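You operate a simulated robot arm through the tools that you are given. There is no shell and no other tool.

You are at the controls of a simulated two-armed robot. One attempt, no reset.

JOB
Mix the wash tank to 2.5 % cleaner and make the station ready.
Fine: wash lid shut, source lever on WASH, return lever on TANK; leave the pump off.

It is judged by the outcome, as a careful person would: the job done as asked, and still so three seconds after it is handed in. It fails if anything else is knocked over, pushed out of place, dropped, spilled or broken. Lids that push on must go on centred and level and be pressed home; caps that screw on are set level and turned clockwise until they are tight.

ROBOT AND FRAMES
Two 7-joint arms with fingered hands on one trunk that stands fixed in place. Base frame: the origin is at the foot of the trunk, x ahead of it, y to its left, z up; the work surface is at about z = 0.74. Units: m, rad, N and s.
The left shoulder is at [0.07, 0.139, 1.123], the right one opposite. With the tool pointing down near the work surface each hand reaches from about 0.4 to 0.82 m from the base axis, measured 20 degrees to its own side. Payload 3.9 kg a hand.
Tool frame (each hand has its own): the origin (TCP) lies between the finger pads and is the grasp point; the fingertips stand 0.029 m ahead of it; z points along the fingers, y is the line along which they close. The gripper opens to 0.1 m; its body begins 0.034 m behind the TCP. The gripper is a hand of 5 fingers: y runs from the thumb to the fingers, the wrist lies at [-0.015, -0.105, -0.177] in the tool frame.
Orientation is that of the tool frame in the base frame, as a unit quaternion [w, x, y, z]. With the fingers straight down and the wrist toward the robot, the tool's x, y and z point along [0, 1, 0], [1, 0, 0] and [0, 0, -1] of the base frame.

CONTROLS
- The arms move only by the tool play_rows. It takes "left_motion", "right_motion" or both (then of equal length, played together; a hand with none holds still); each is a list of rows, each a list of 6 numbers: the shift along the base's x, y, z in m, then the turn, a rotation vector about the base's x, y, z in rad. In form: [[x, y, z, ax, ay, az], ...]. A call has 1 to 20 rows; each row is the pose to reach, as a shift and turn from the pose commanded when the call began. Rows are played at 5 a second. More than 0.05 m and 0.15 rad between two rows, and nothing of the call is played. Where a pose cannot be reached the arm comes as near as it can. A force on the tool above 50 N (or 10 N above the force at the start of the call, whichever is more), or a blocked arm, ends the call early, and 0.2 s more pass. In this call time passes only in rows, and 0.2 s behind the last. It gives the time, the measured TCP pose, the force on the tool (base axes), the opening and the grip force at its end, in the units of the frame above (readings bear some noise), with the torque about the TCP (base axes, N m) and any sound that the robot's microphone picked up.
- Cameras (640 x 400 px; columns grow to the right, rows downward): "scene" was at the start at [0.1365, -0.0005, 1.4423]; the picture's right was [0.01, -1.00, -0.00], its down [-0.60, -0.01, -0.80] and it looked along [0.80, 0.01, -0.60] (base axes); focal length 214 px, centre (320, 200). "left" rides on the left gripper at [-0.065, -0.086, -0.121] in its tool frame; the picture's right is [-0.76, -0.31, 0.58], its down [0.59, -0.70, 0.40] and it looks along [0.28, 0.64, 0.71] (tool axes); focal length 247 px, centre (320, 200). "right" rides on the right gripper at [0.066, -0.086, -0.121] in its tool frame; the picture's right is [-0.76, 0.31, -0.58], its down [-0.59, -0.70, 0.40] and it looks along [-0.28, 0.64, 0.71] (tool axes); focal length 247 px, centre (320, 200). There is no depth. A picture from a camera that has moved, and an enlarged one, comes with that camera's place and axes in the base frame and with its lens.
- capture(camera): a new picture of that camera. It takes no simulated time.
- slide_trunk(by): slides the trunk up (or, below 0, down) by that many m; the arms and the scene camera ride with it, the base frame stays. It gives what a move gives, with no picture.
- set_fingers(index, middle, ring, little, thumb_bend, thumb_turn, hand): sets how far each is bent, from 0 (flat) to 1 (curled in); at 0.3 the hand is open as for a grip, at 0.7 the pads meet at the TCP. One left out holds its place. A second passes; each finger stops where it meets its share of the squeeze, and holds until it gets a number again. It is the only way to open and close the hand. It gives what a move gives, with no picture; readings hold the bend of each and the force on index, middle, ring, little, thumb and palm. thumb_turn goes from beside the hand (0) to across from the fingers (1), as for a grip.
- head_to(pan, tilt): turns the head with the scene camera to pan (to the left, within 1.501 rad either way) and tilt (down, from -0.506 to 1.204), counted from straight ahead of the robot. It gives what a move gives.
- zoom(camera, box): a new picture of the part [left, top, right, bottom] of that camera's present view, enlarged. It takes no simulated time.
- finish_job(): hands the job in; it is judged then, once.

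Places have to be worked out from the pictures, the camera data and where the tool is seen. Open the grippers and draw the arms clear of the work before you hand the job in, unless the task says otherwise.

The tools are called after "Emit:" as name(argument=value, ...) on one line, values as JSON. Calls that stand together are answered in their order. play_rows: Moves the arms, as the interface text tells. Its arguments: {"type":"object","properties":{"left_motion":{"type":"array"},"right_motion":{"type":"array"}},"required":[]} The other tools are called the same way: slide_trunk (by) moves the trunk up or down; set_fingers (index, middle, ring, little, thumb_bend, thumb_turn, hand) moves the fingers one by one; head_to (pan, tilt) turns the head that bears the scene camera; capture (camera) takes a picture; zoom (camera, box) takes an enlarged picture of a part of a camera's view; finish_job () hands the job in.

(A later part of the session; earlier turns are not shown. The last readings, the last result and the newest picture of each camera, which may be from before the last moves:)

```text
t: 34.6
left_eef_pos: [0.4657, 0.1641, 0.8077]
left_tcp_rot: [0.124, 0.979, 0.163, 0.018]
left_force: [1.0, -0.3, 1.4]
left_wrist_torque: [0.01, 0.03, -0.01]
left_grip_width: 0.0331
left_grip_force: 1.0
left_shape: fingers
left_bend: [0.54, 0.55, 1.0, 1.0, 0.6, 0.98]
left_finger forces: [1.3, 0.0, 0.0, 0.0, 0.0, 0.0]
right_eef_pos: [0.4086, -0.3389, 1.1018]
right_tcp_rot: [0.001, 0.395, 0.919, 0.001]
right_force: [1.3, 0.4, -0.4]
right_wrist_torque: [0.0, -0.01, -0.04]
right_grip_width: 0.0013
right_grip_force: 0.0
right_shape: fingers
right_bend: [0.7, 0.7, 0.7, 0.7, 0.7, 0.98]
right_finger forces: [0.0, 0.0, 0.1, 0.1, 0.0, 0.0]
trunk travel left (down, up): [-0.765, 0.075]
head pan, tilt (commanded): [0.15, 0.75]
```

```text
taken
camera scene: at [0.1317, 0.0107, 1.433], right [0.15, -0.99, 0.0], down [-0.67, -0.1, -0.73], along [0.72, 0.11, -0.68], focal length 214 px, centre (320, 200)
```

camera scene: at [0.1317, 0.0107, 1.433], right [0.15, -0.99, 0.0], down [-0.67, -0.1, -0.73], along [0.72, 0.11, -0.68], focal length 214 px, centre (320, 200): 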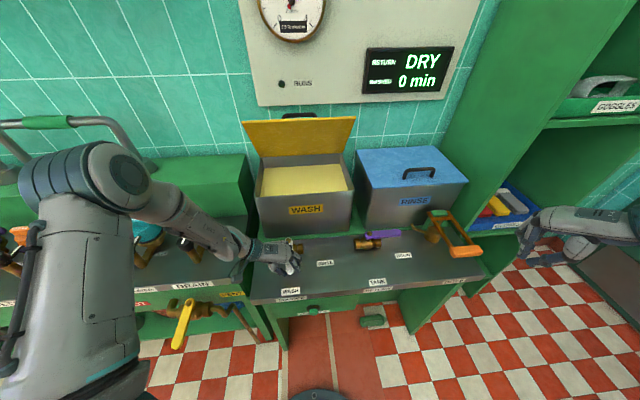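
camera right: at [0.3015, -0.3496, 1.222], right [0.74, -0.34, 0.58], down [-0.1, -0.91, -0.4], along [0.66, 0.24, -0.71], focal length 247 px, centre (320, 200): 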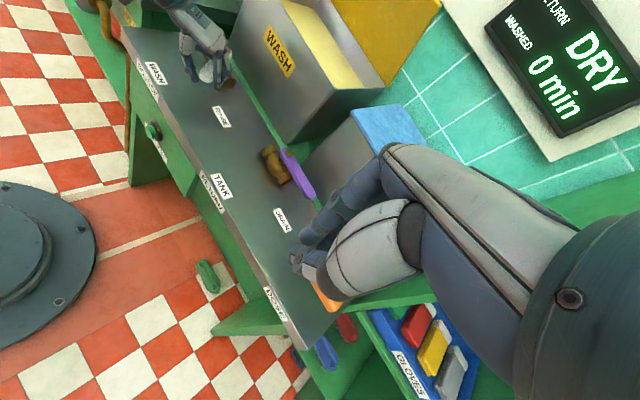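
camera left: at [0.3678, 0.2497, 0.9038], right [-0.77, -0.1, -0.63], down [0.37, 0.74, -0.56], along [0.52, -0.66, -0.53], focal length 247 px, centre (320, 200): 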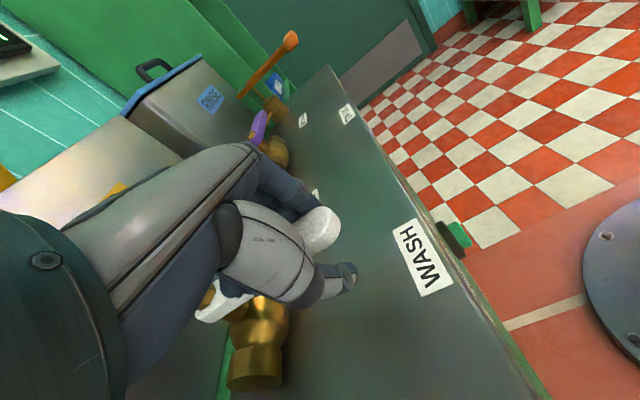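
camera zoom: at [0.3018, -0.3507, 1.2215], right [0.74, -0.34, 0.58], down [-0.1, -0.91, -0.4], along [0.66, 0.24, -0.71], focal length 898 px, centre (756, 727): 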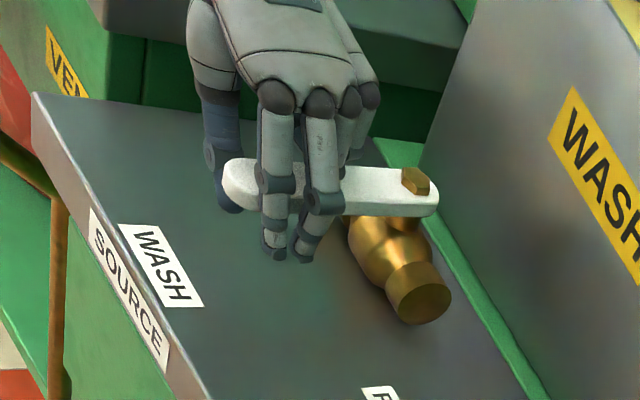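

Lever is ~7° short of straight toward WASH. I continue a little further, watching for the stop.

Emit:
play_rows(left_motion=[[-0.0008, 0.0044, 0, 0, 0, -0.05], [-0.0016, 0.0088, 0, 0, 0, -0.1], [-0.002, 0.0133, 0, 0, 0, -0.15]])

Emit:
zoom(camera="right", box=[120, 0, 280, 110])

```text
t: 35.5
left_eef_pos: [0.4646, 0.1753, 0.8076]
left_tcp_rot: [0.124, 0.988, 0.089, 0.008]
left_force: [5.6, -9.9, -0.2]
left_wrist_torque: [0.1, 0.03, 0.2]
left_grip_width: 0.0406
left_grip_force: 5.6
left_shape: fingers
left_bend: [0.48, 0.55, 1.0, 1.0, 0.6, 0.98]
left_finger forces: [10.6, 0.1, 0.0, 0.0, 0.0, 0.0]
right_eef_pos: [0.4085, -0.3401, 1.1003]
right_tcp_rot: [0.0, 0.395, 0.919, 0.001]
right_force: [-0.2, 0.3, 0.3]
right_wrist_torque: [0.0, 0.02, -0.01]
right_grip_width: 0.0011
right_grip_force: 0.0
right_shape: fingers
right_bend: [0.7, 0.7, 0.7, 0.7, 0.7, 0.98]
right_finger forces: [0.1, 0.0, 0.0, 0.0, 0.0, 0.0]
trunk travel left (down, up): [-0.765, 0.075]
head pan, tilt (commanded): [0.15, 0.75]
```

```text
3.64 times, centred on (200, 55) of right
camera zoom: at [0.3025, -0.3523, 1.2208], right [0.74, -0.34, 0.58], down [-0.11, -0.91, -0.4], along [0.66, 0.24, -0.71], focal length 898 px, centre (756, 727)
```

zoom: 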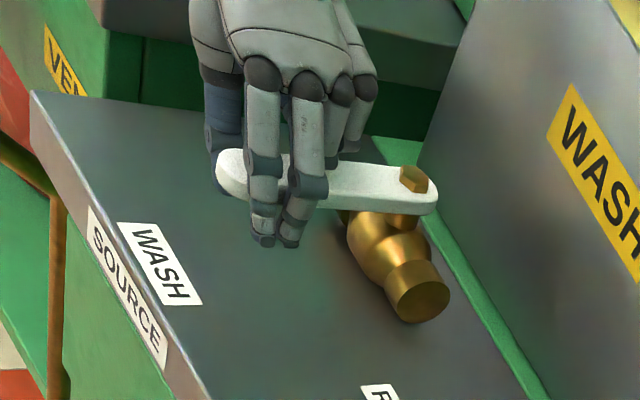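

10 N resistance: the lever is on its stop at WASH. I open the fingers and lift straight up.

Emit:
set_fingers(hand="left", index=0.4, middle=0.4, thumb_bend=0.3)

Emit:
play_rows(left_motion=[[0, 0, 0.02, 0, 0, 0], [0, 0, 0.05, 0, 0, 0], [0, 0, 0.09, 0, 0, 0], [0, 0, 0.13, 0, 0, 0]])

Emit:
zoom(camera="right", box=[120, 0, 280, 110])

Emit:
capture(camera="left")

Emit:
capture(camera="scene")

```text
t: 36.5
left_eef_pos: [0.4644, 0.1768, 0.8087]
left_tcp_rot: [0.124, 0.988, 0.091, 0.01]
left_force: [0.4, -0.2, 0.2]
left_wrist_torque: [-0.01, -0.02, 0.0]
left_grip_width: 0.0872
left_grip_force: 0.0
left_shape: fingers
left_bend: [0.4, 0.4, 1.0, 1.0, 0.3, 0.98]
left_finger forces: [0.0, 0.1, 0.0, 0.1, 0.0, 0.0]
right_eef_pos: [0.4087, -0.3382, 1.1013]
right_tcp_rot: [0.0, 0.395, 0.919, 0.0]
right_force: [0.2, -0.9, 0.4]
right_wrist_torque: [0.0, 0.01, 0.02]
right_grip_width: 0.0008
right_grip_force: 0.0
right_shape: fingers
right_bend: [0.7, 0.7, 0.7, 0.7, 0.7, 0.98]
right_finger forces: [0.1, 0.0, 0.0, 0.0, 0.1, 0.0]
trunk travel left (down, up): [-0.765, 0.075]
head pan, tilt (commanded): [0.15, 0.75]
```

```text
t: 37.5
left_eef_pos: [0.4634, 0.177, 0.9382]
left_tcp_rot: [0.125, 0.988, 0.091, 0.009]
left_force: [0.5, -0.2, 0.7]
left_wrist_torque: [0.0, 0.01, 0.03]
left_grip_width: 0.087
left_grip_force: 0.0
left_shape: fingers
left_bend: [0.4, 0.4, 1.0, 1.0, 0.3, 0.98]
left_finger forces: [0.0, 0.0, 0.1, 0.0, 0.0, 0.0]
right_eef_pos: [0.4072, -0.339, 1.1016]
right_tcp_rot: [0.0, 0.395, 0.919, 0.002]
right_force: [0.0, 0.2, -1.3]
right_wrist_torque: [-0.03, 0.0, 0.0]
right_grip_width: 0.0012
right_grip_force: 0.1
right_shape: fingers
right_bend: [0.7, 0.7, 0.7, 0.7, 0.7, 0.98]
right_finger forces: [0.0, 0.0, 0.0, 0.0, 0.0, 0.1]
trunk travel left (down, up): [-0.765, 0.075]
head pan, tilt (commanded): [0.15, 0.75]
```

```text
3.64 times, centred on (200, 55) of right
camera zoom: at [0.3004, -0.3512, 1.2217], right [0.74, -0.34, 0.58], down [-0.1, -0.91, -0.4], along [0.66, 0.24, -0.71], focal length 898 px, centre (756, 727)
```

zoom: 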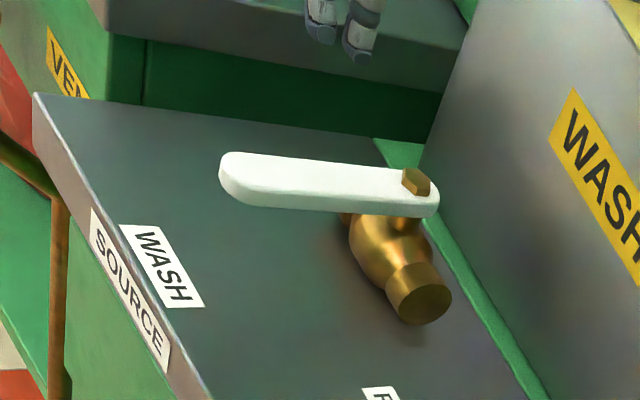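

```text
taken
camera left: at [0.3783, 0.2761, 1.0347], right [-0.77, 0.01, -0.63], down [0.47, 0.68, -0.56], along [0.42, -0.73, -0.53], focal length 247 px, centre (320, 200)
```

left: 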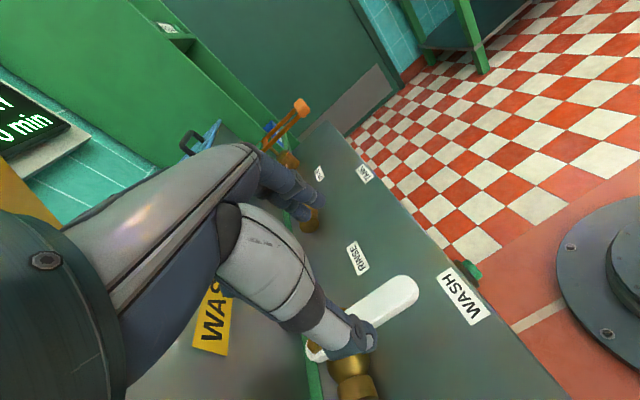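

```text
taken
camera scene: at [0.13, 0.0101, 1.4331], right [0.15, -0.99, 0.0], down [-0.67, -0.1, -0.73], along [0.72, 0.11, -0.68], focal length 214 px, centre (320, 200)
```

scene: 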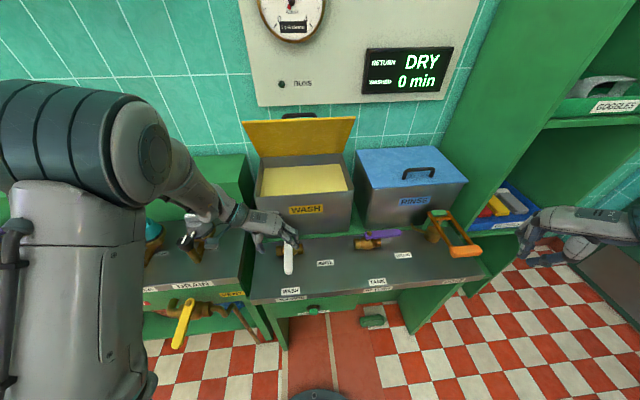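

Source lever now clearly points at WASH. Next I re-yaw the left hand and carry it, raised, toward the return lever, moving the right hand outward to keep clear.

Emit:
play_rows(left_motion=[[-0.005, -0.005, 0.03, 0, 0, 0.06], [-0.008, -0.015, 0.055, 0, 0, 0.19], [-0.008, -0.035, 0.07, 0, 0, 0.33], [-0.005, -0.06, 0.08, 0, 0, 0.47], [0.0, -0.09, 0.08, 0, 0, 0.61], [0.005, -0.12, 0.08, 0, 0, 0.75], [0.01, -0.15, 0.08, 0, 0, 0.89], [0.015, -0.18, 0.08, 0, 0, 1.03], [0.02, -0.215, 0.08, 0, 0, 1.17], [0.025, -0.25, 0.08, 0, 0, 1.31], [0.03, -0.285, 0.08, 0, 0, 1.43], [0.035, -0.32, 0.08, 0, 0, 1.55], [0.04, -0.35, 0.08, 0, 0, 1.65]], right_motion=[[0, -0.01, 0.005, 0, 0, 0], [0, -0.02, 0.01, 0, 0, 0], [0, -0.035, 0.015, 0, 0, 0], [0, -0.05, 0.02, 0, 0, 0], [0, -0.065, 0.025, 0, 0, 0], [0, -0.08, 0.03, 0, 0, 0], [0, -0.09, 0.035, 0, 0, 0], [0, -0.1, 0.04, 0, 0, 0], [0, -0.1, 0.04, 0, 0, 0], [0, -0.1, 0.04, 0, 0, 0], [0, -0.1, 0.04, 0, 0, 0], [0, -0.1, 0.04, 0, 0, 0], [0, -0.1, 0.04, 0, 0, 0]])

Emit:
capture(camera="left")

Emit:
capture(camera="right")

Emit:
capture(camera="scene")

```text
t: 40.5
left_eef_pos: [0.5276, -0.1538, 1.0649]
left_tcp_rot: [0.113, 0.574, 0.808, 0.067]
left_force: [-0.2, -0.2, -0.5]
left_wrist_torque: [0.02, 0.0, 0.0]
left_grip_width: 0.0871
left_grip_force: 0.0
left_shape: fingers
left_bend: [0.4, 0.4, 1.0, 1.0, 0.3, 0.98]
left_finger forces: [0.0, 0.1, 0.0, 0.0, 0.0, 0.1]
left hand out of reach, approached as far as the arm can: row 5, 6, 7
right_eef_pos: [0.4077, -0.4393, 1.1399]
right_tcp_rot: [-0.001, 0.394, 0.919, 0.0]
right_force: [0.5, -0.1, -0.2]
right_wrist_torque: [0.02, -0.01, 0.0]
right_grip_width: 0.0012
right_grip_force: 0.0
right_shape: fingers
right_bend: [0.7, 0.7, 0.7, 0.7, 0.7, 0.98]
right_finger forces: [0.0, 0.1, 0.0, 0.0, 0.1, 0.0]
trunk travel left (down, up): [-0.765, 0.075]
head pan, tilt (commanded): [0.15, 0.75]
stopped in row 13 (left hand): the arm was blocked; the commanded pose is now the measured one
```

```text
taken
camera left: at [0.4386, -0.2427, 1.1681], right [0.11, -0.83, -0.55], down [-0.72, 0.31, -0.61], along [0.68, 0.46, -0.57], focal length 247 px, centre (320, 200)
```

left: 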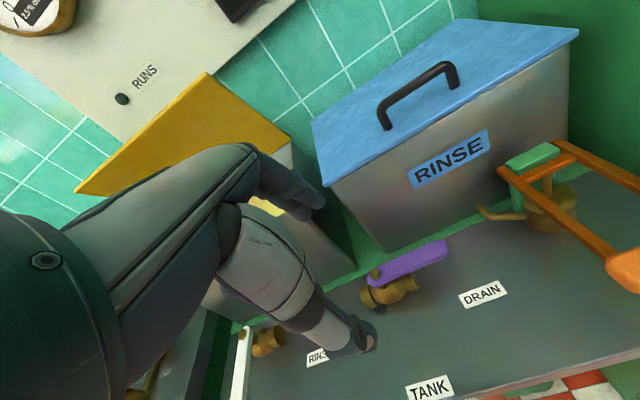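

```text
taken
camera right: at [0.301, -0.4507, 1.2611], right [0.74, -0.34, 0.58], down [-0.1, -0.91, -0.4], along [0.66, 0.24, -0.71], focal length 247 px, centre (320, 200)
```

right: 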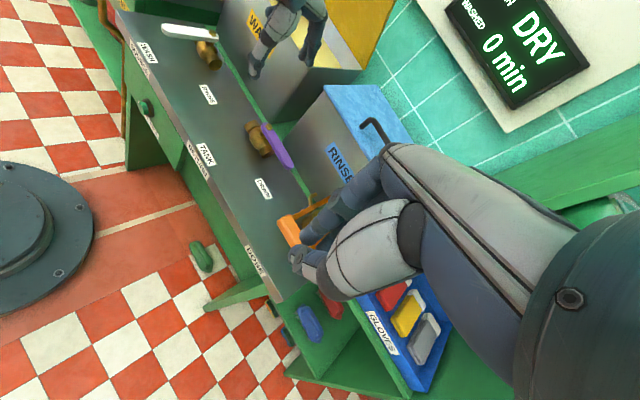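

```text
taken
camera scene: at [0.1313, 0.0105, 1.433], right [0.15, -0.99, 0.0], down [-0.67, -0.1, -0.73], along [0.72, 0.11, -0.68], focal length 214 px, centre (320, 200)
```

scene: 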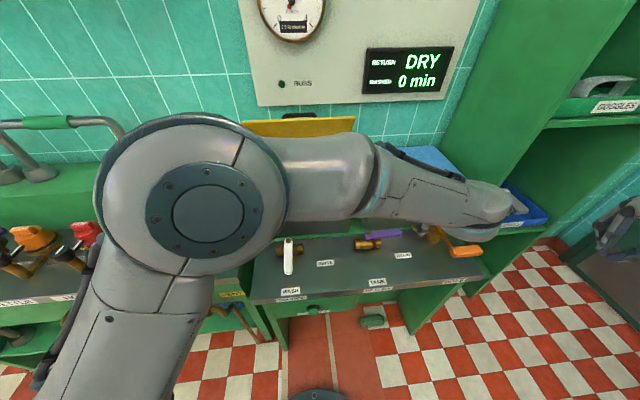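

The left arm was stopped slightly short (TCP 0.528, −0.154, 1.065) with no tool force, probably a joint/self limit during reconfiguration. Nothing on the station moved. I continue gently toward the point above the return lever with the small orientation correction.

Emit:
play_rows(left_motion=[[0.015, -0.003, -0.02, 0.025, 0.005, -0.015], [0.03, -0.006, -0.04, 0.05, 0.01, -0.03], [0.045, -0.01, -0.06, 0.075, 0.015, -0.045], [0.06, -0.014, -0.08, 0.1, 0.02, -0.06]])

Emit:
capture(camera="left")

Emit:
capture(camera="right")

```text
t: 41.5
left_eef_pos: [0.5923, -0.1643, 0.9857]
left_tcp_rot: [0.077, 0.6, 0.791, 0.095]
left_force: [-0.2, -0.1, 0.2]
left_wrist_torque: [-0.02, 0.01, 0.01]
left_grip_width: 0.0869
left_grip_force: 0.1
left_shape: fingers
left_bend: [0.4, 0.4, 1.0, 1.0, 0.3, 0.98]
left_finger forces: [0.0, 0.0, 0.0, 0.0, 0.1, 0.1]
right_eef_pos: [0.4093, -0.4371, 1.14]
right_tcp_rot: [-0.001, 0.395, 0.919, 0.001]
right_force: [-0.4, -0.2, 0.8]
right_wrist_torque: [0.02, 0.0, -0.01]
right_grip_width: 0.0009
right_grip_force: 0.0
right_shape: fingers
right_bend: [0.7, 0.7, 0.7, 0.7, 0.7, 0.98]
right_finger forces: [0.0, 0.0, 0.1, 0.1, 0.0, 0.0]
trunk travel left (down, up): [-0.765, 0.075]
head pan, tilt (commanded): [0.15, 0.75]
```

```text
taken
camera left: at [0.501, -0.2574, 1.0815], right [0.05, -0.78, -0.63], down [-0.72, 0.41, -0.56], along [0.69, 0.48, -0.54], focal length 247 px, centre (320, 200)
```

left: 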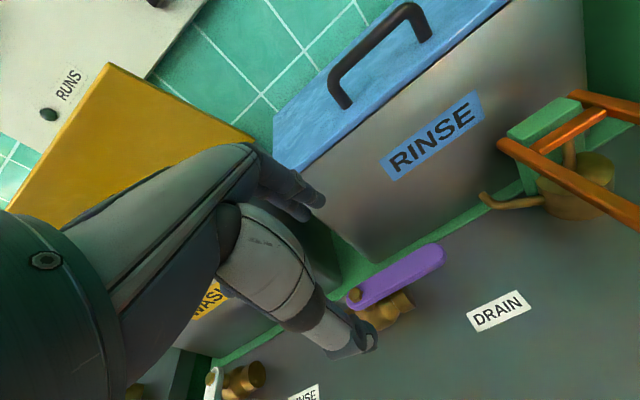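

```text
taken
camera right: at [0.3025, -0.4503, 1.2608], right [0.74, -0.34, 0.58], down [-0.1, -0.91, -0.4], along [0.66, 0.24, -0.71], focal length 247 px, centre (320, 200)
```

right: 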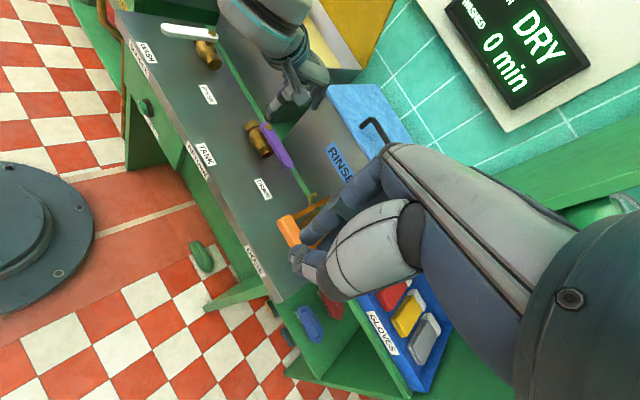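

The left hand tracks well again (orientation matches). Return lever refined to pivot (0.628, −0.092), tip (0.660, −0.207). Moving above it at z≈0.90 and checking.

Emit:
play_rows(left_motion=[[0.02, -0.006, -0.02, 0, 0, 0], [0.04, -0.012, -0.04, 0, 0, 0], [0.049, -0.016, -0.065, 0, 0, 0], [0.049, -0.016, -0.09, 0, 0, 0]])

Emit:
zoom(camera="right", box=[200, 60, 360, 220])

Emit:
capture(camera="left")

```text
t: 42.5
left_eef_pos: [0.6361, -0.1853, 0.8911]
left_tcp_rot: [0.075, 0.606, 0.786, 0.1]
left_force: [0.7, 0.7, 0.3]
left_wrist_torque: [0.0, -0.03, -0.04]
left_grip_width: 0.0867
left_grip_force: 0.0
left_shape: fingers
left_bend: [0.4, 0.4, 1.0, 1.0, 0.3, 0.98]
left_finger forces: [0.0, 0.0, 0.1, 0.0, 0.0, 0.1]
right_eef_pos: [0.4102, -0.4374, 1.1397]
right_tcp_rot: [0.0, 0.395, 0.919, 0.0]
right_force: [0.3, -0.7, -0.3]
right_wrist_torque: [0.0, -0.03, -0.03]
right_grip_width: 0.001
right_grip_force: 0.2
right_shape: fingers
right_bend: [0.7, 0.7, 0.7, 0.7, 0.7, 0.98]
right_finger forces: [0.0, 0.1, 0.0, 0.0, 0.0, 0.0]
trunk travel left (down, up): [-0.765, 0.075]
head pan, tilt (commanded): [0.15, 0.75]
```

```text
2.50 times, centred on (280, 140) of right
camera zoom: at [0.3017, -0.4505, 1.261], right [0.74, -0.34, 0.58], down [-0.1, -0.91, -0.4], along [0.66, 0.24, -0.71], focal length 617 px, centre (420, 350)
```

zoom: 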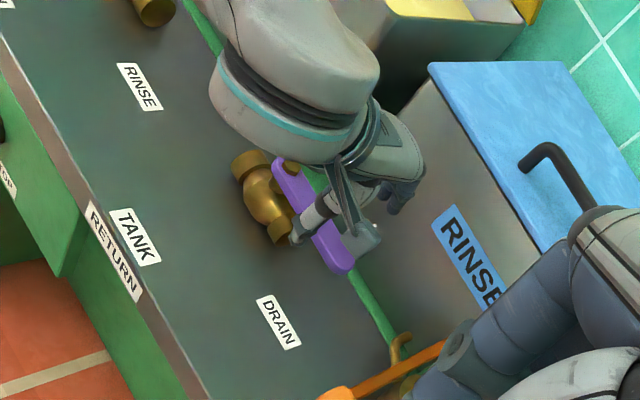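

```text
taken
camera left: at [0.5436, -0.2785, 0.9881], right [0.04, -0.77, -0.64], down [-0.71, 0.42, -0.56], along [0.7, 0.48, -0.53], focal length 247 px, centre (320, 200)
```

left: 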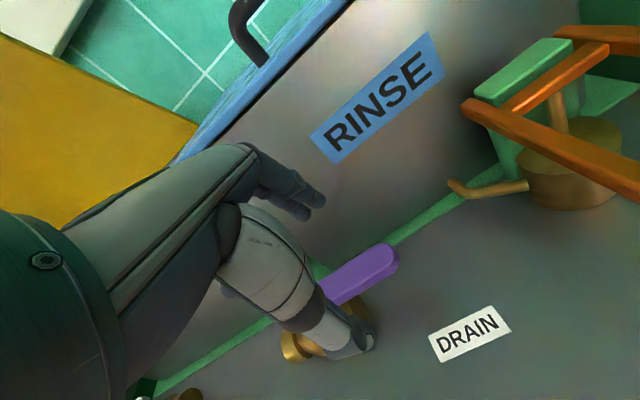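

Pose relative to the purple lever matches the earlier successful approach; I add 6 mm forward and descend to z≈0.809.

Emit:
play_rows(left_motion=[[0.006, 0.0016, -0.02, 0, 0, 0], [0.007, 0.0018, -0.04, 0, 0, 0], [0.007, 0.0018, -0.055, 0, 0, 0], [0.007, 0.0018, -0.068, 0, 0, 0], [0.007, 0.0018, -0.08, 0, 0, 0]])

Emit:
zoom(camera="right", box=[200, 60, 360, 220])

Emit:
zoom(camera="left", box=[200, 120, 440, 370])

```text
t: 43.6
left_eef_pos: [0.6462, -0.1709, 0.8123]
left_tcp_rot: [0.076, 0.605, 0.786, 0.1]
left_force: [-1.0, 0.0, -0.3]
left_wrist_torque: [0.03, 0.0, -0.02]
left_grip_width: 0.087
left_grip_force: 0.0
left_shape: fingers
left_bend: [0.4, 0.4, 1.0, 1.0, 0.3, 0.98]
left_finger forces: [0.1, 0.0, 0.1, 0.1, 0.1, 0.1]
left hand out of reach, approached as far as the arm can: row 5
right_eef_pos: [0.4073, -0.4378, 1.1398]
right_tcp_rot: [0.0, 0.396, 0.918, 0.0]
right_force: [-0.5, 0.6, 0.9]
right_wrist_torque: [-0.03, -0.01, 0.03]
right_grip_width: 0.0011
right_grip_force: 0.1
right_shape: fingers
right_bend: [0.7, 0.7, 0.7, 0.7, 0.7, 0.98]
right_finger forces: [0.1, 0.1, 0.1, 0.0, 0.0, 0.1]
trunk travel left (down, up): [-0.765, 0.075]
head pan, tilt (commanded): [0.15, 0.75]
```

```text
2.50 times, centred on (280, 140) of right
camera zoom: at [0.3013, -0.4495, 1.2615], right [0.74, -0.34, 0.58], down [-0.1, -0.91, -0.4], along [0.66, 0.24, -0.71], focal length 617 px, centre (420, 350)
```

zoom: 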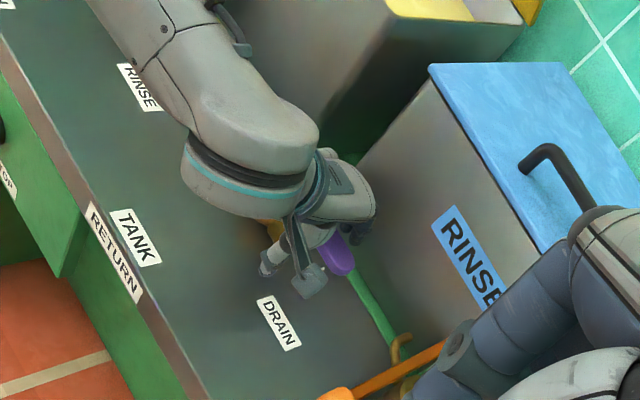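

```text
1.60 times, centred on (320, 245) of left
camera zoom: at [0.5536, -0.2638, 0.9079], right [0.04, -0.77, -0.63], down [-0.71, 0.42, -0.56], along [0.7, 0.48, -0.53], focal length 395 px, centre (320, 128)
```

zoom: 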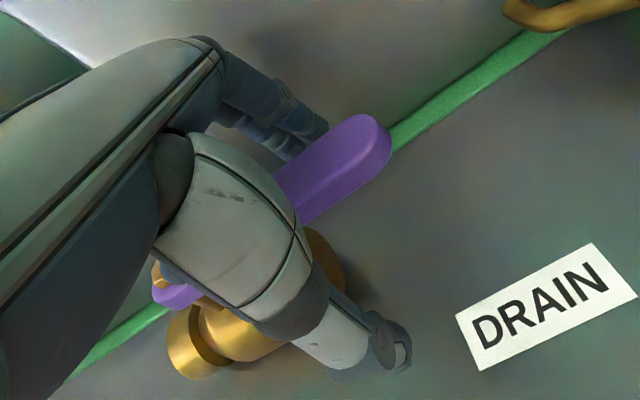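

No contact, lever lies between thumb and index. Closing gently on the return lever.

Emit:
set_fingers(hand="left", index=0.55, middle=0.55, thumb_bend=0.58)

Emit:
zoom(camera="left", box=[200, 120, 440, 370])

```text
t: 44.6
left_eef_pos: [0.6464, -0.171, 0.8125]
left_tcp_rot: [0.076, 0.605, 0.786, 0.099]
left_force: [2.1, -0.6, 0.2]
left_wrist_torque: [0.03, -0.04, 0.02]
left_grip_width: 0.0371
left_grip_force: 0.9
left_shape: fingers
left_bend: [0.54, 0.55, 1.0, 1.0, 0.57, 0.98]
left_finger forces: [1.3, 0.0, 0.1, 0.0, 0.1, 0.0]
right_eef_pos: [0.4075, -0.4374, 1.1402]
right_tcp_rot: [0.0, 0.395, 0.919, 0.0]
right_force: [0.3, -0.5, -0.1]
right_wrist_torque: [0.0, -0.02, 0.0]
right_grip_width: 0.001
right_grip_force: 0.1
right_shape: fingers
right_bend: [0.7, 0.7, 0.7, 0.7, 0.7, 0.98]
right_finger forces: [0.1, 0.1, 0.1, 0.0, 0.0, 0.0]
trunk travel left (down, up): [-0.765, 0.075]
head pan, tilt (commanded): [0.15, 0.75]
```

```text
1.60 times, centred on (320, 245) of left
camera zoom: at [0.5533, -0.2644, 0.908], right [0.04, -0.77, -0.64], down [-0.71, 0.42, -0.56], along [0.7, 0.48, -0.53], focal length 395 px, centre (320, 128)
```

zoom: 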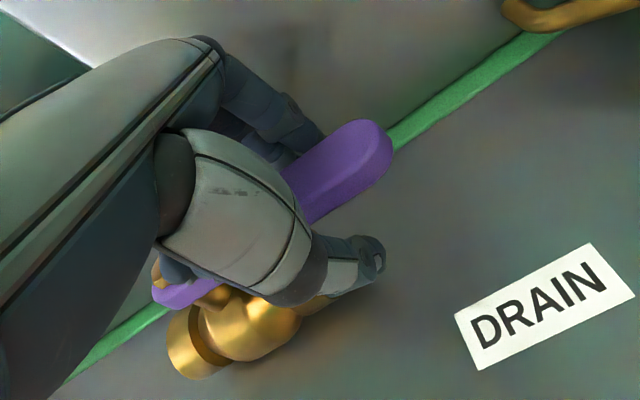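

Index is hooked behind the lever with thumb in front. Rotating clockwise about the return pivot by 0.8 rad.

Emit:
play_rows(left_motion=[[-0.0089, -0.001, 0, 0, 0, -0.1], [-0.0179, -0.001, 0, 0, 0, -0.2], [-0.0268, -0.0002, 0, 0, 0, -0.3], [-0.0356, 0.0015, 0, 0, 0, -0.4], [-0.0442, 0.0041, 0, 0, 0, -0.5], [-0.0525, 0.0076, 0, 0, 0, -0.6], [-0.0604, 0.0118, 0, 0, 0, -0.7], [-0.0678, 0.0168, 0, 0, 0, -0.8]])

Emit:
capture(camera="left")

Emit:
zoom(camera="right", box=[180, 40, 340, 200])

Emit:
capture(camera="scene")

```text
t: 46.5
left_eef_pos: [0.5782, -0.1547, 0.8127]
left_tcp_rot: [0.109, 0.864, 0.488, 0.061]
left_force: [2.1, 0.1, 0.3]
left_wrist_torque: [0.02, 0.0, 0.02]
left_grip_width: 0.0371
left_grip_force: 0.8
left_shape: fingers
left_bend: [0.54, 0.55, 1.0, 1.0, 0.57, 0.98]
left_finger forces: [1.6, 0.0, 0.0, 0.0, 0.1, 0.0]
right_eef_pos: [0.4076, -0.4377, 1.141]
right_tcp_rot: [0.0, 0.395, 0.919, 0.0]
right_force: [-0.3, 0.7, -0.1]
right_wrist_torque: [0.0, 0.0, 0.01]
right_grip_width: 0.0012
right_grip_force: 0.1
right_shape: fingers
right_bend: [0.7, 0.7, 0.7, 0.7, 0.7, 0.98]
right_finger forces: [0.1, 0.0, 0.1, 0.1, 0.0, 0.0]
trunk travel left (down, up): [-0.765, 0.075]
head pan, tilt (commanded): [0.15, 0.75]
```

```text
taken
camera left: at [0.4471, -0.1532, 0.9079], right [-0.52, -0.57, -0.63], down [-0.19, 0.8, -0.56], along [0.83, -0.17, -0.53], focal length 247 px, centre (320, 200)
```

left: 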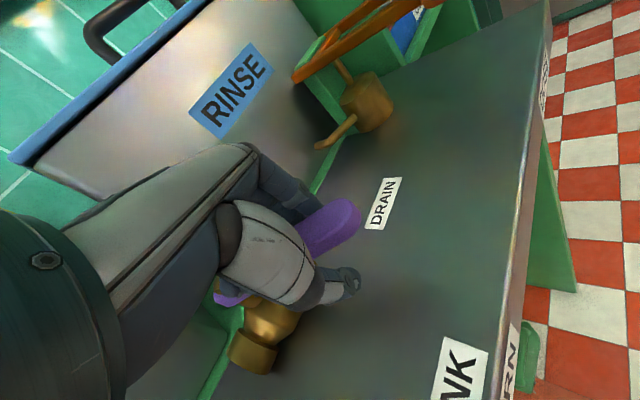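

```text
2.50 times, centred on (260, 120) of right
camera zoom: at [0.3011, -0.4499, 1.2614], right [0.74, -0.34, 0.58], down [-0.1, -0.91, -0.4], along [0.66, 0.24, -0.71], focal length 617 px, centre (470, 400)
```

zoom: 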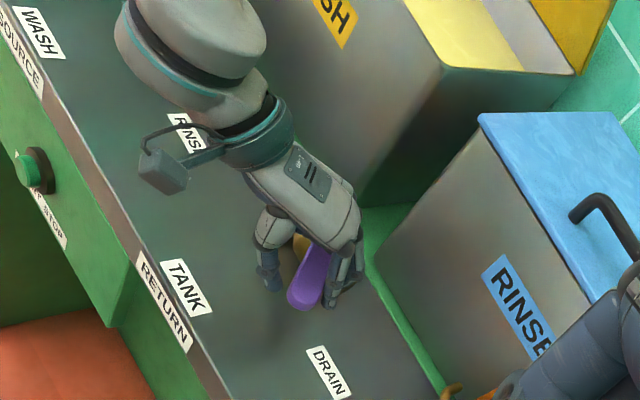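

```text
taken
camera scene: at [0.1315, 0.0115, 1.433], right [0.15, -0.99, 0.0], down [-0.67, -0.1, -0.73], along [0.72, 0.11, -0.68], focal length 214 px, centre (320, 200)
```

scene: 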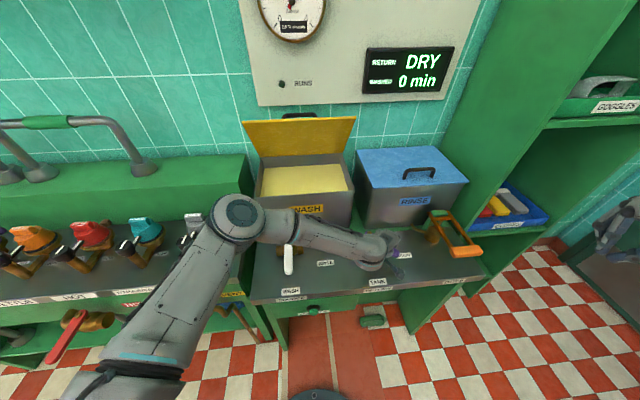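

Lever is tracking. Elbow is high (~1.08 m) above everything, so I continue the rotation.

Emit:
play_rows(left_motion=[[-0.0069, 0.0058, 0, 0, 0, -0.1], [-0.0132, 0.0122, 0, 0, 0, -0.2], [-0.0188, 0.0191, 0, 0, 0, -0.3], [-0.0237, 0.0266, 0, 0, 0, -0.4], [-0.0278, 0.0346, 0, 0, 0, -0.5], [-0.0311, 0.0429, 0, 0, 0, -0.6], [-0.0336, 0.0516, 0, 0, 0, -0.7]])

Emit:
capture(camera="left")

Emit:
zoom(camera="right", box=[180, 40, 340, 200])

Emit:
capture(camera="scene")

```text
t: 48.0
left_eef_pos: [0.5454, -0.1042, 0.8119]
left_tcp_rot: [0.123, 0.979, 0.162, 0.019]
left_force: [3.3, -5.2, 0.1]
left_wrist_torque: [-0.01, 0.0, 0.1]
left_grip_width: 0.0406
left_grip_force: 2.3
left_shape: fingers
left_bend: [0.51, 0.55, 1.0, 1.0, 0.57, 0.98]
left_finger forces: [5.0, 0.0, 0.0, 0.0, 0.1, 0.0]
right_eef_pos: [0.4076, -0.4398, 1.1396]
right_tcp_rot: [0.0, 0.394, 0.919, 0.0]
right_force: [-1.1, 0.7, -0.3]
right_wrist_torque: [0.02, 0.02, 0.01]
right_grip_width: 0.0011
right_grip_force: 0.1
right_shape: fingers
right_bend: [0.7, 0.7, 0.7, 0.7, 0.7, 0.98]
right_finger forces: [0.1, 0.0, 0.1, 0.0, 0.1, 0.1]
trunk travel left (down, up): [-0.765, 0.075]
head pan, tilt (commanded): [0.15, 0.75]
```

```text
taken
camera left: at [0.4466, -0.0189, 0.9075], right [-0.77, -0.1, -0.63], down [0.37, 0.74, -0.56], along [0.52, -0.66, -0.53], focal length 247 px, centre (320, 200)
```

left: 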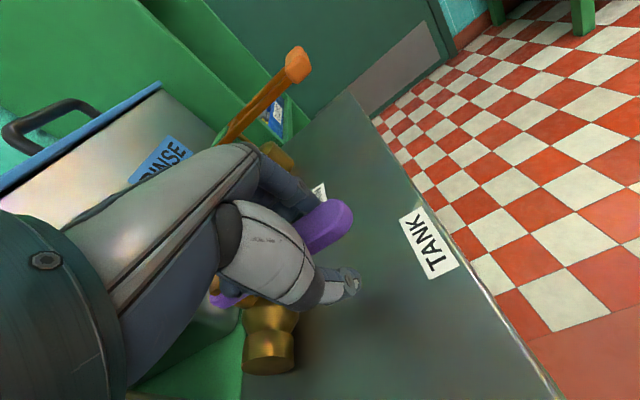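

```text
2.50 times, centred on (260, 120) of right
camera zoom: at [0.3017, -0.451, 1.2608], right [0.74, -0.34, 0.58], down [-0.1, -0.91, -0.4], along [0.66, 0.24, -0.71], focal length 617 px, centre (470, 400)
```

zoom: 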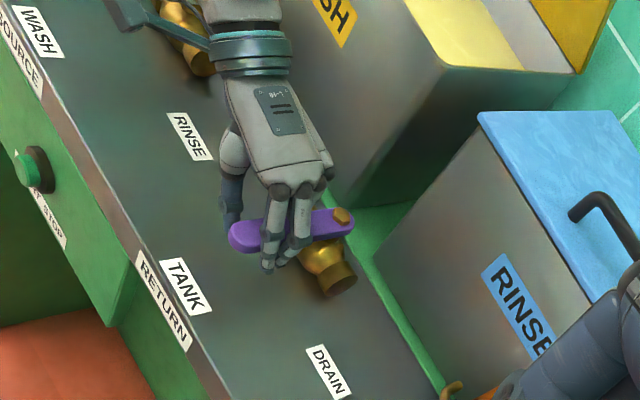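

```text
taken
camera scene: at [0.1323, 0.0103, 1.4329], right [0.15, -0.99, 0.0], down [-0.67, -0.1, -0.73], along [0.72, 0.11, -0.68], focal length 214 px, centre (320, 200)
```

scene: 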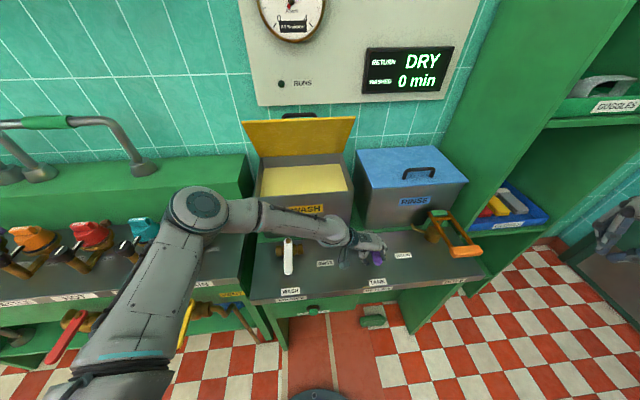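

The lever points at TANK and resistance is rising (~6 N). One small further nudge to confirm it is on its stop.

Emit:
play_rows(left_motion=[[-0.0006, 0.003, 0, 0, 0, -0.03], [-0.0012, 0.006, 0, 0, 0, -0.06]])

Emit:
zoom(camera="right", box=[180, 40, 340, 200])

```text
t: 48.6
left_eef_pos: [0.5443, -0.1001, 0.8125]
left_tcp_rot: [0.123, 0.983, 0.132, 0.016]
left_force: [9.0, -14.2, -1.7]
left_wrist_torque: [0.08, -0.01, 0.17]
left_grip_width: 0.0458
left_grip_force: 6.7
left_shape: fingers
left_bend: [0.46, 0.53, 1.0, 1.0, 0.57, 0.98]
left_finger forces: [11.7, 2.3, 0.1, 0.0, 0.1, 0.0]
right_eef_pos: [0.4095, -0.441, 1.14]
right_tcp_rot: [0.0, 0.395, 0.919, 0.002]
right_force: [0.5, 0.3, -0.4]
right_wrist_torque: [0.02, 0.0, 0.0]
right_grip_width: 0.0012
right_grip_force: 0.1
right_shape: fingers
right_bend: [0.7, 0.7, 0.7, 0.7, 0.7, 0.98]
right_finger forces: [0.0, 0.1, 0.0, 0.0, 0.0, 0.1]
trunk travel left (down, up): [-0.765, 0.075]
head pan, tilt (commanded): [0.15, 0.75]
```

```text
2.50 times, centred on (260, 120) of right
camera zoom: at [0.3023, -0.4528, 1.2599], right [0.74, -0.34, 0.58], down [-0.1, -0.91, -0.4], along [0.66, 0.24, -0.71], focal length 617 px, centre (470, 400)
```

zoom: 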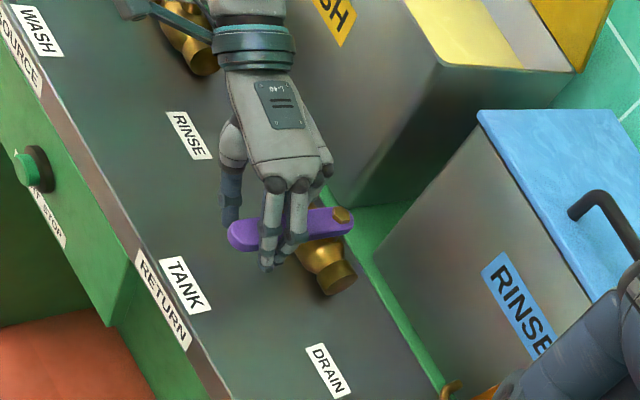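

Firmly on the stop. Open the fingers and lift straight up.

Emit:
set_fingers(hand="left", index=0.38, middle=0.38, thumb_bend=0.3)

Emit:
play_rows(left_motion=[[0, 0, 0.02, 0, 0, 0], [0, 0, 0.05, 0, 0, 0], [0, 0, 0.09, 0, 0, 0], [0, 0, 0.13, 0, 0, 0], [0, 0, 0.17, 0, 0, 0]])

Emit:
capture(camera="right")

Emit:
capture(camera="scene")

```text
t: 49.6
left_eef_pos: [0.5424, -0.0973, 0.8125]
left_tcp_rot: [0.124, 0.983, 0.134, 0.017]
left_force: [0.6, 0.6, 0.3]
left_wrist_torque: [0.01, -0.03, 0.04]
left_grip_width: 0.0892
left_grip_force: 0.1
left_shape: fingers
left_bend: [0.38, 0.38, 1.0, 1.0, 0.3, 0.98]
left_finger forces: [0.0, 0.0, 0.0, 0.0, 0.1, 0.0]
right_eef_pos: [0.4077, -0.439, 1.14]
right_tcp_rot: [0.0, 0.395, 0.919, 0.0]
right_force: [-0.9, 0.2, 0.3]
right_wrist_torque: [-0.03, -0.02, 0.0]
right_grip_width: 0.0011
right_grip_force: 0.2
right_shape: fingers
right_bend: [0.7, 0.7, 0.7, 0.7, 0.7, 0.98]
right_finger forces: [0.0, 0.1, 0.0, 0.1, 0.0, 0.0]
trunk travel left (down, up): [-0.765, 0.075]
head pan, tilt (commanded): [0.15, 0.75]
```

```text
t: 50.9
left_eef_pos: [0.5419, -0.0967, 0.9818]
left_tcp_rot: [0.123, 0.983, 0.133, 0.016]
left_force: [0.7, -0.1, -0.1]
left_wrist_torque: [0.0, -0.02, 0.01]
left_grip_width: 0.0892
left_grip_force: 0.1
left_shape: fingers
left_bend: [0.38, 0.38, 1.0, 1.0, 0.3, 0.98]
left_finger forces: [0.1, 0.1, 0.1, 0.0, 0.0, 0.0]
right_eef_pos: [0.4071, -0.4376, 1.1405]
right_tcp_rot: [0.001, 0.395, 0.918, 0.001]
right_force: [-0.7, -0.4, -0.2]
right_wrist_torque: [0.05, -0.01, 0.02]
right_grip_width: 0.0011
right_grip_force: 0.1
right_shape: fingers
right_bend: [0.7, 0.7, 0.7, 0.7, 0.7, 0.98]
right_finger forces: [0.1, 0.1, 0.0, 0.1, 0.1, 0.0]
trunk travel left (down, up): [-0.765, 0.075]
head pan, tilt (commanded): [0.15, 0.75]
```

```text
taken
camera right: at [0.2999, -0.4503, 1.2615], right [0.74, -0.34, 0.58], down [-0.1, -0.91, -0.4], along [0.66, 0.24, -0.71], focal length 247 px, centre (320, 200)
```

right: 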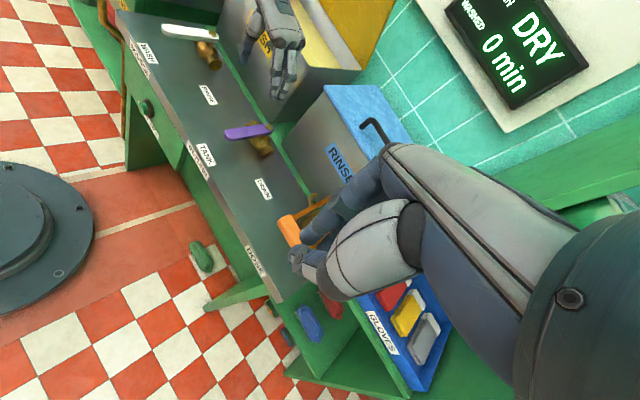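

```text
taken
camera scene: at [0.1302, 0.011, 1.4331], right [0.15, -0.99, 0.0], down [-0.67, -0.1, -0.73], along [0.72, 0.11, -0.68], focal length 214 px, centre (320, 200)
```

scene: 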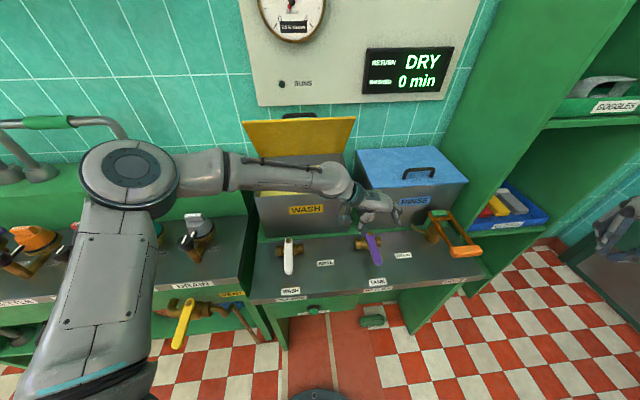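

Both levers now point to WASH and TANK. Next the lid: I raise the left hand back, re-yaw to +15°, and check the lid from there.

Emit:
play_rows(left_motion=[[-0.005, 0.01, 0.03, 0, 0, 0.08], [-0.01, 0.022, 0.06, 0, 0, 0.19], [-0.015, 0.036, 0.09, 0, 0, 0.31], [-0.02, 0.05, 0.12, 0, 0, 0.43], [-0.025, 0.065, 0.145, 0, 0, 0.55], [-0.03, 0.08, 0.165, 0, 0, 0.67], [-0.035, 0.095, 0.185, 0, 0, 0.79], [-0.04, 0.11, 0.205, 0, 0, 0.91], [-0.045, 0.125, 0.225, 0, 0, 1.03], [-0.05, 0.14, 0.24, 0, 0, 1.15], [-0.053, 0.155, 0.255, 0, 0, 1.27], [-0.056, 0.17, 0.265, 0, 0, 1.39], [-0.058, 0.185, 0.27, 0, 0, 1.48], [-0.06, 0.2, 0.275, 0, 0, 1.56]])

Emit:
set_fingers(hand="left", index=0.35, middle=0.35, ring=0.35, little=0.35, thumb_bend=0.3)

Emit:
capture(camera="left")

Emit:
capture(camera="scene")

Emit:
capture(camera="right")

```text
t: 53.9
left_eef_pos: [0.4827, 0.1026, 1.2571]
left_tcp_rot: [0.076, 0.605, 0.787, 0.099]
left_force: [-1.0, -0.4, -0.6]
left_wrist_torque: [0.04, -0.02, 0.04]
left_grip_width: 0.0891
left_grip_force: 0.0
left_shape: fingers
left_bend: [0.38, 0.38, 1.0, 1.0, 0.3, 0.98]
left_finger forces: [0.0, 0.0, 0.1, 0.0, 0.0, 0.1]
right_eef_pos: [0.4071, -0.4372, 1.1408]
right_tcp_rot: [0.0, 0.396, 0.918, -0.001]
right_force: [0.5, -0.6, -0.5]
right_wrist_torque: [0.0, 0.02, 0.0]
right_grip_width: 0.0012
right_grip_force: 0.0
right_shape: fingers
right_bend: [0.7, 0.7, 0.7, 0.7, 0.7, 0.98]
right_finger forces: [0.0, 0.0, 0.0, 0.0, 0.0, 0.0]
trunk travel left (down, up): [-0.765, 0.075]
head pan, tilt (commanded): [0.15, 0.75]
```

```text
t: 54.9
left_eef_pos: [0.483, 0.1034, 1.2571]
left_tcp_rot: [0.075, 0.605, 0.786, 0.098]
left_force: [0.0, 0.3, 0.9]
left_wrist_torque: [0.03, 0.02, -0.02]
left_grip_width: 0.0925
left_grip_force: 0.1
left_shape: fingers
left_bend: [0.35, 0.35, 0.35, 0.35, 0.3, 0.98]
left_finger forces: [0.1, 0.0, 0.0, 0.0, 0.0, 0.0]
right_eef_pos: [0.4083, -0.438, 1.1415]
right_tcp_rot: [0.0, 0.395, 0.919, 0.0]
right_force: [0.2, -0.4, -0.4]
right_wrist_torque: [-0.02, -0.02, 0.02]
right_grip_width: 0.001
right_grip_force: 0.0
right_shape: fingers
right_bend: [0.7, 0.7, 0.7, 0.7, 0.7, 0.98]
right_finger forces: [0.0, 0.1, 0.0, 0.1, 0.1, 0.1]
trunk travel left (down, up): [-0.765, 0.075]
head pan, tilt (commanded): [0.15, 0.75]
```

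```text
taken
camera left: at [0.3904, 0.0097, 1.3528], right [0.04, -0.77, -0.64], down [-0.71, 0.42, -0.56], along [0.7, 0.48, -0.53], focal length 247 px, centre (320, 200)
```

left: 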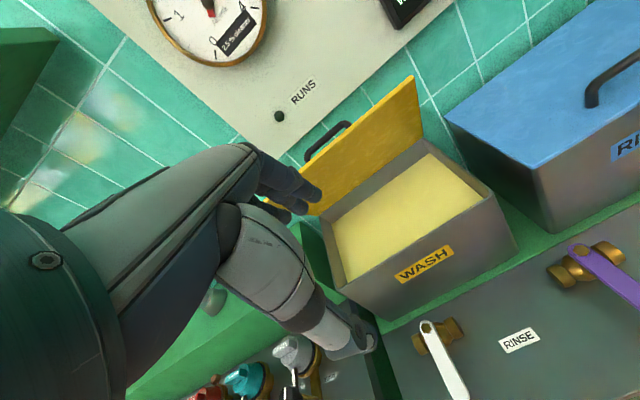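

```text
taken
camera scene: at [0.1313, 0.0112, 1.433], right [0.15, -0.99, 0.0], down [-0.67, -0.1, -0.73], along [0.72, 0.11, -0.68], focal length 214 px, centre (320, 200)
```

scene: 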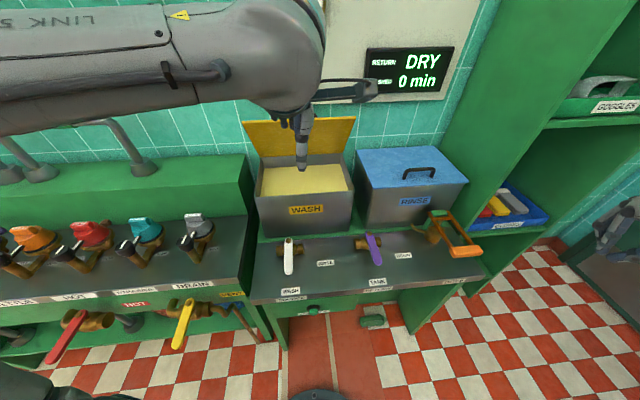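

```text
taken
camera right: at [0.301, -0.4501, 1.2613], right [0.74, -0.34, 0.58], down [-0.1, -0.91, -0.4], along [0.66, 0.24, -0.71], focal length 247 px, centre (320, 200)
```

right: 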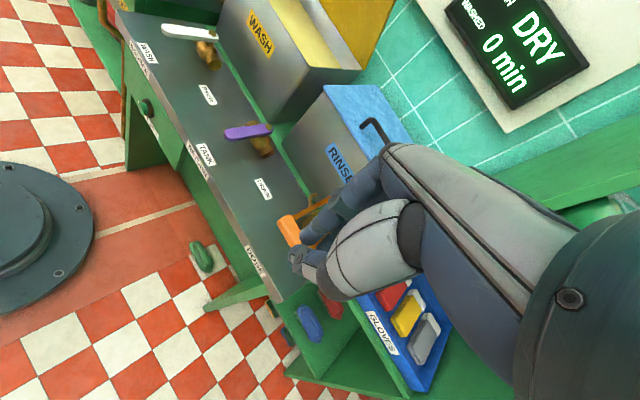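

Lid geometry confirmed (hinge f≈0.874, z≈0.978; top edge z≈1.165, ~62° open; handle mid-width). I move the left hand, untilted, to above and just behind the lid edge, left of its handle, while the right hand rises for a side view.

Emit:
play_rows(left_motion=[[0.03, 0.017, 0.005, -0.013, 0.048, 0], [0.065, 0.035, 0.01, -0.026, 0.097, 0], [0.1, 0.054, 0.01, -0.039, 0.145, 0], [0.135, 0.073, 0.008, -0.052, 0.193, 0], [0.17, 0.092, 0.004, -0.065, 0.2415, 0], [0.205, 0.11, 0, -0.065, 0.2415, 0], [0.235, 0.126, -0.004, -0.065, 0.2415, 0], [0.2555, 0.137, -0.007, -0.065, 0.2415, 0]], right_motion=[[0, 0, 0.025, 0, 0, 0.05], [0, 0, 0.05, 0, 0, 0.1], [0, 0, 0.075, 0, 0, 0.15], [0, 0, 0.1, 0, 0, 0.2], [0, 0, 0.125, 0, 0, 0.25], [0, 0, 0.15, 0, 0, 0.3], [0, 0, 0.175, 0, 0, 0.3], [0, 0, 0.2, 0, 0, 0.3]])

Emit:
capture(camera="right")

Emit:
capture(camera="left")

Emit:
capture(camera="scene")

```text
t: 56.6
left_eef_pos: [0.7284, 0.2428, 1.2431]
left_tcp_rot: [0.0, 0.611, 0.792, -0.001]
left_force: [-0.1, 0.2, 0.0]
left_wrist_torque: [0.0, 0.02, 0.04]
left_grip_width: 0.0924
left_grip_force: 0.0
left_shape: fingers
left_bend: [0.35, 0.35, 0.35, 0.35, 0.3, 0.98]
left_finger forces: [0.1, 0.0, 0.0, 0.0, 0.1, 0.0]
left hand out of reach, approached as far as the arm can: row 8
right_eef_pos: [0.4073, -0.4379, 1.3413]
right_tcp_rot: [0.001, 0.252, 0.968, 0.0]
right_force: [-0.4, -0.5, -0.4]
right_wrist_torque: [-0.03, 0.02, 0.01]
right_grip_width: 0.0011
right_grip_force: 0.1
right_shape: fingers
right_bend: [0.7, 0.7, 0.7, 0.7, 0.7, 0.98]
right_finger forces: [0.0, 0.0, 0.0, 0.0, 0.1, 0.0]
trunk travel left (down, up): [-0.765, 0.075]
head pan, tilt (commanded): [0.15, 0.75]
```

```text
taken
camera right: at [0.3093, -0.4814, 1.462], right [0.81, -0.1, 0.58], down [0.17, -0.9, -0.4], along [0.56, 0.42, -0.71], focal length 247 px, centre (320, 200)
```

right: 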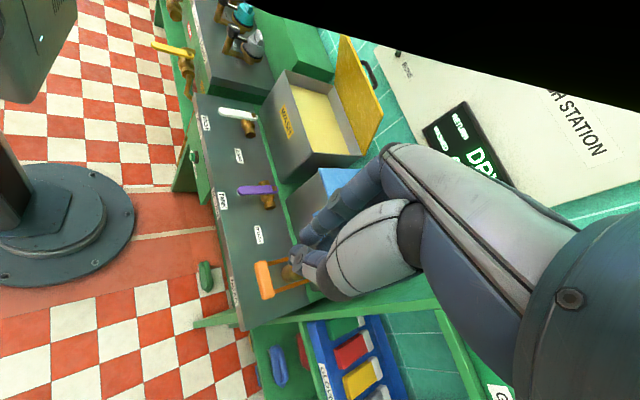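

```text
taken
camera left: at [0.6629, 0.1566, 1.3638], right [-0.1, -0.81, -0.58], down [-0.83, 0.39, -0.4], along [0.55, 0.44, -0.71], focal length 247 px, centre (320, 200)
```

left: 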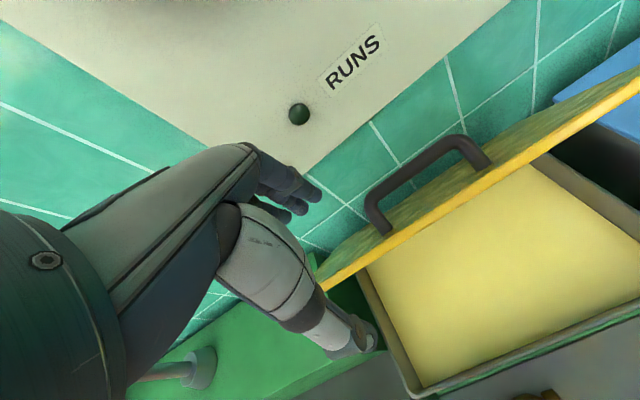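

```text
taken
camera scene: at [0.1321, 0.0113, 1.433], right [0.15, -0.99, 0.0], down [-0.67, -0.1, -0.73], along [0.72, 0.11, -0.68], focal length 214 px, centre (320, 200)
```

scene: 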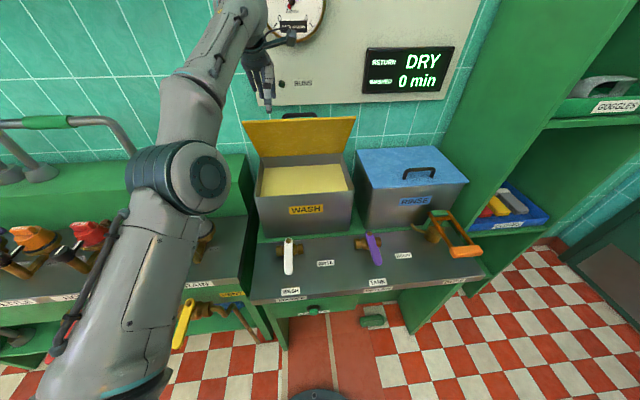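

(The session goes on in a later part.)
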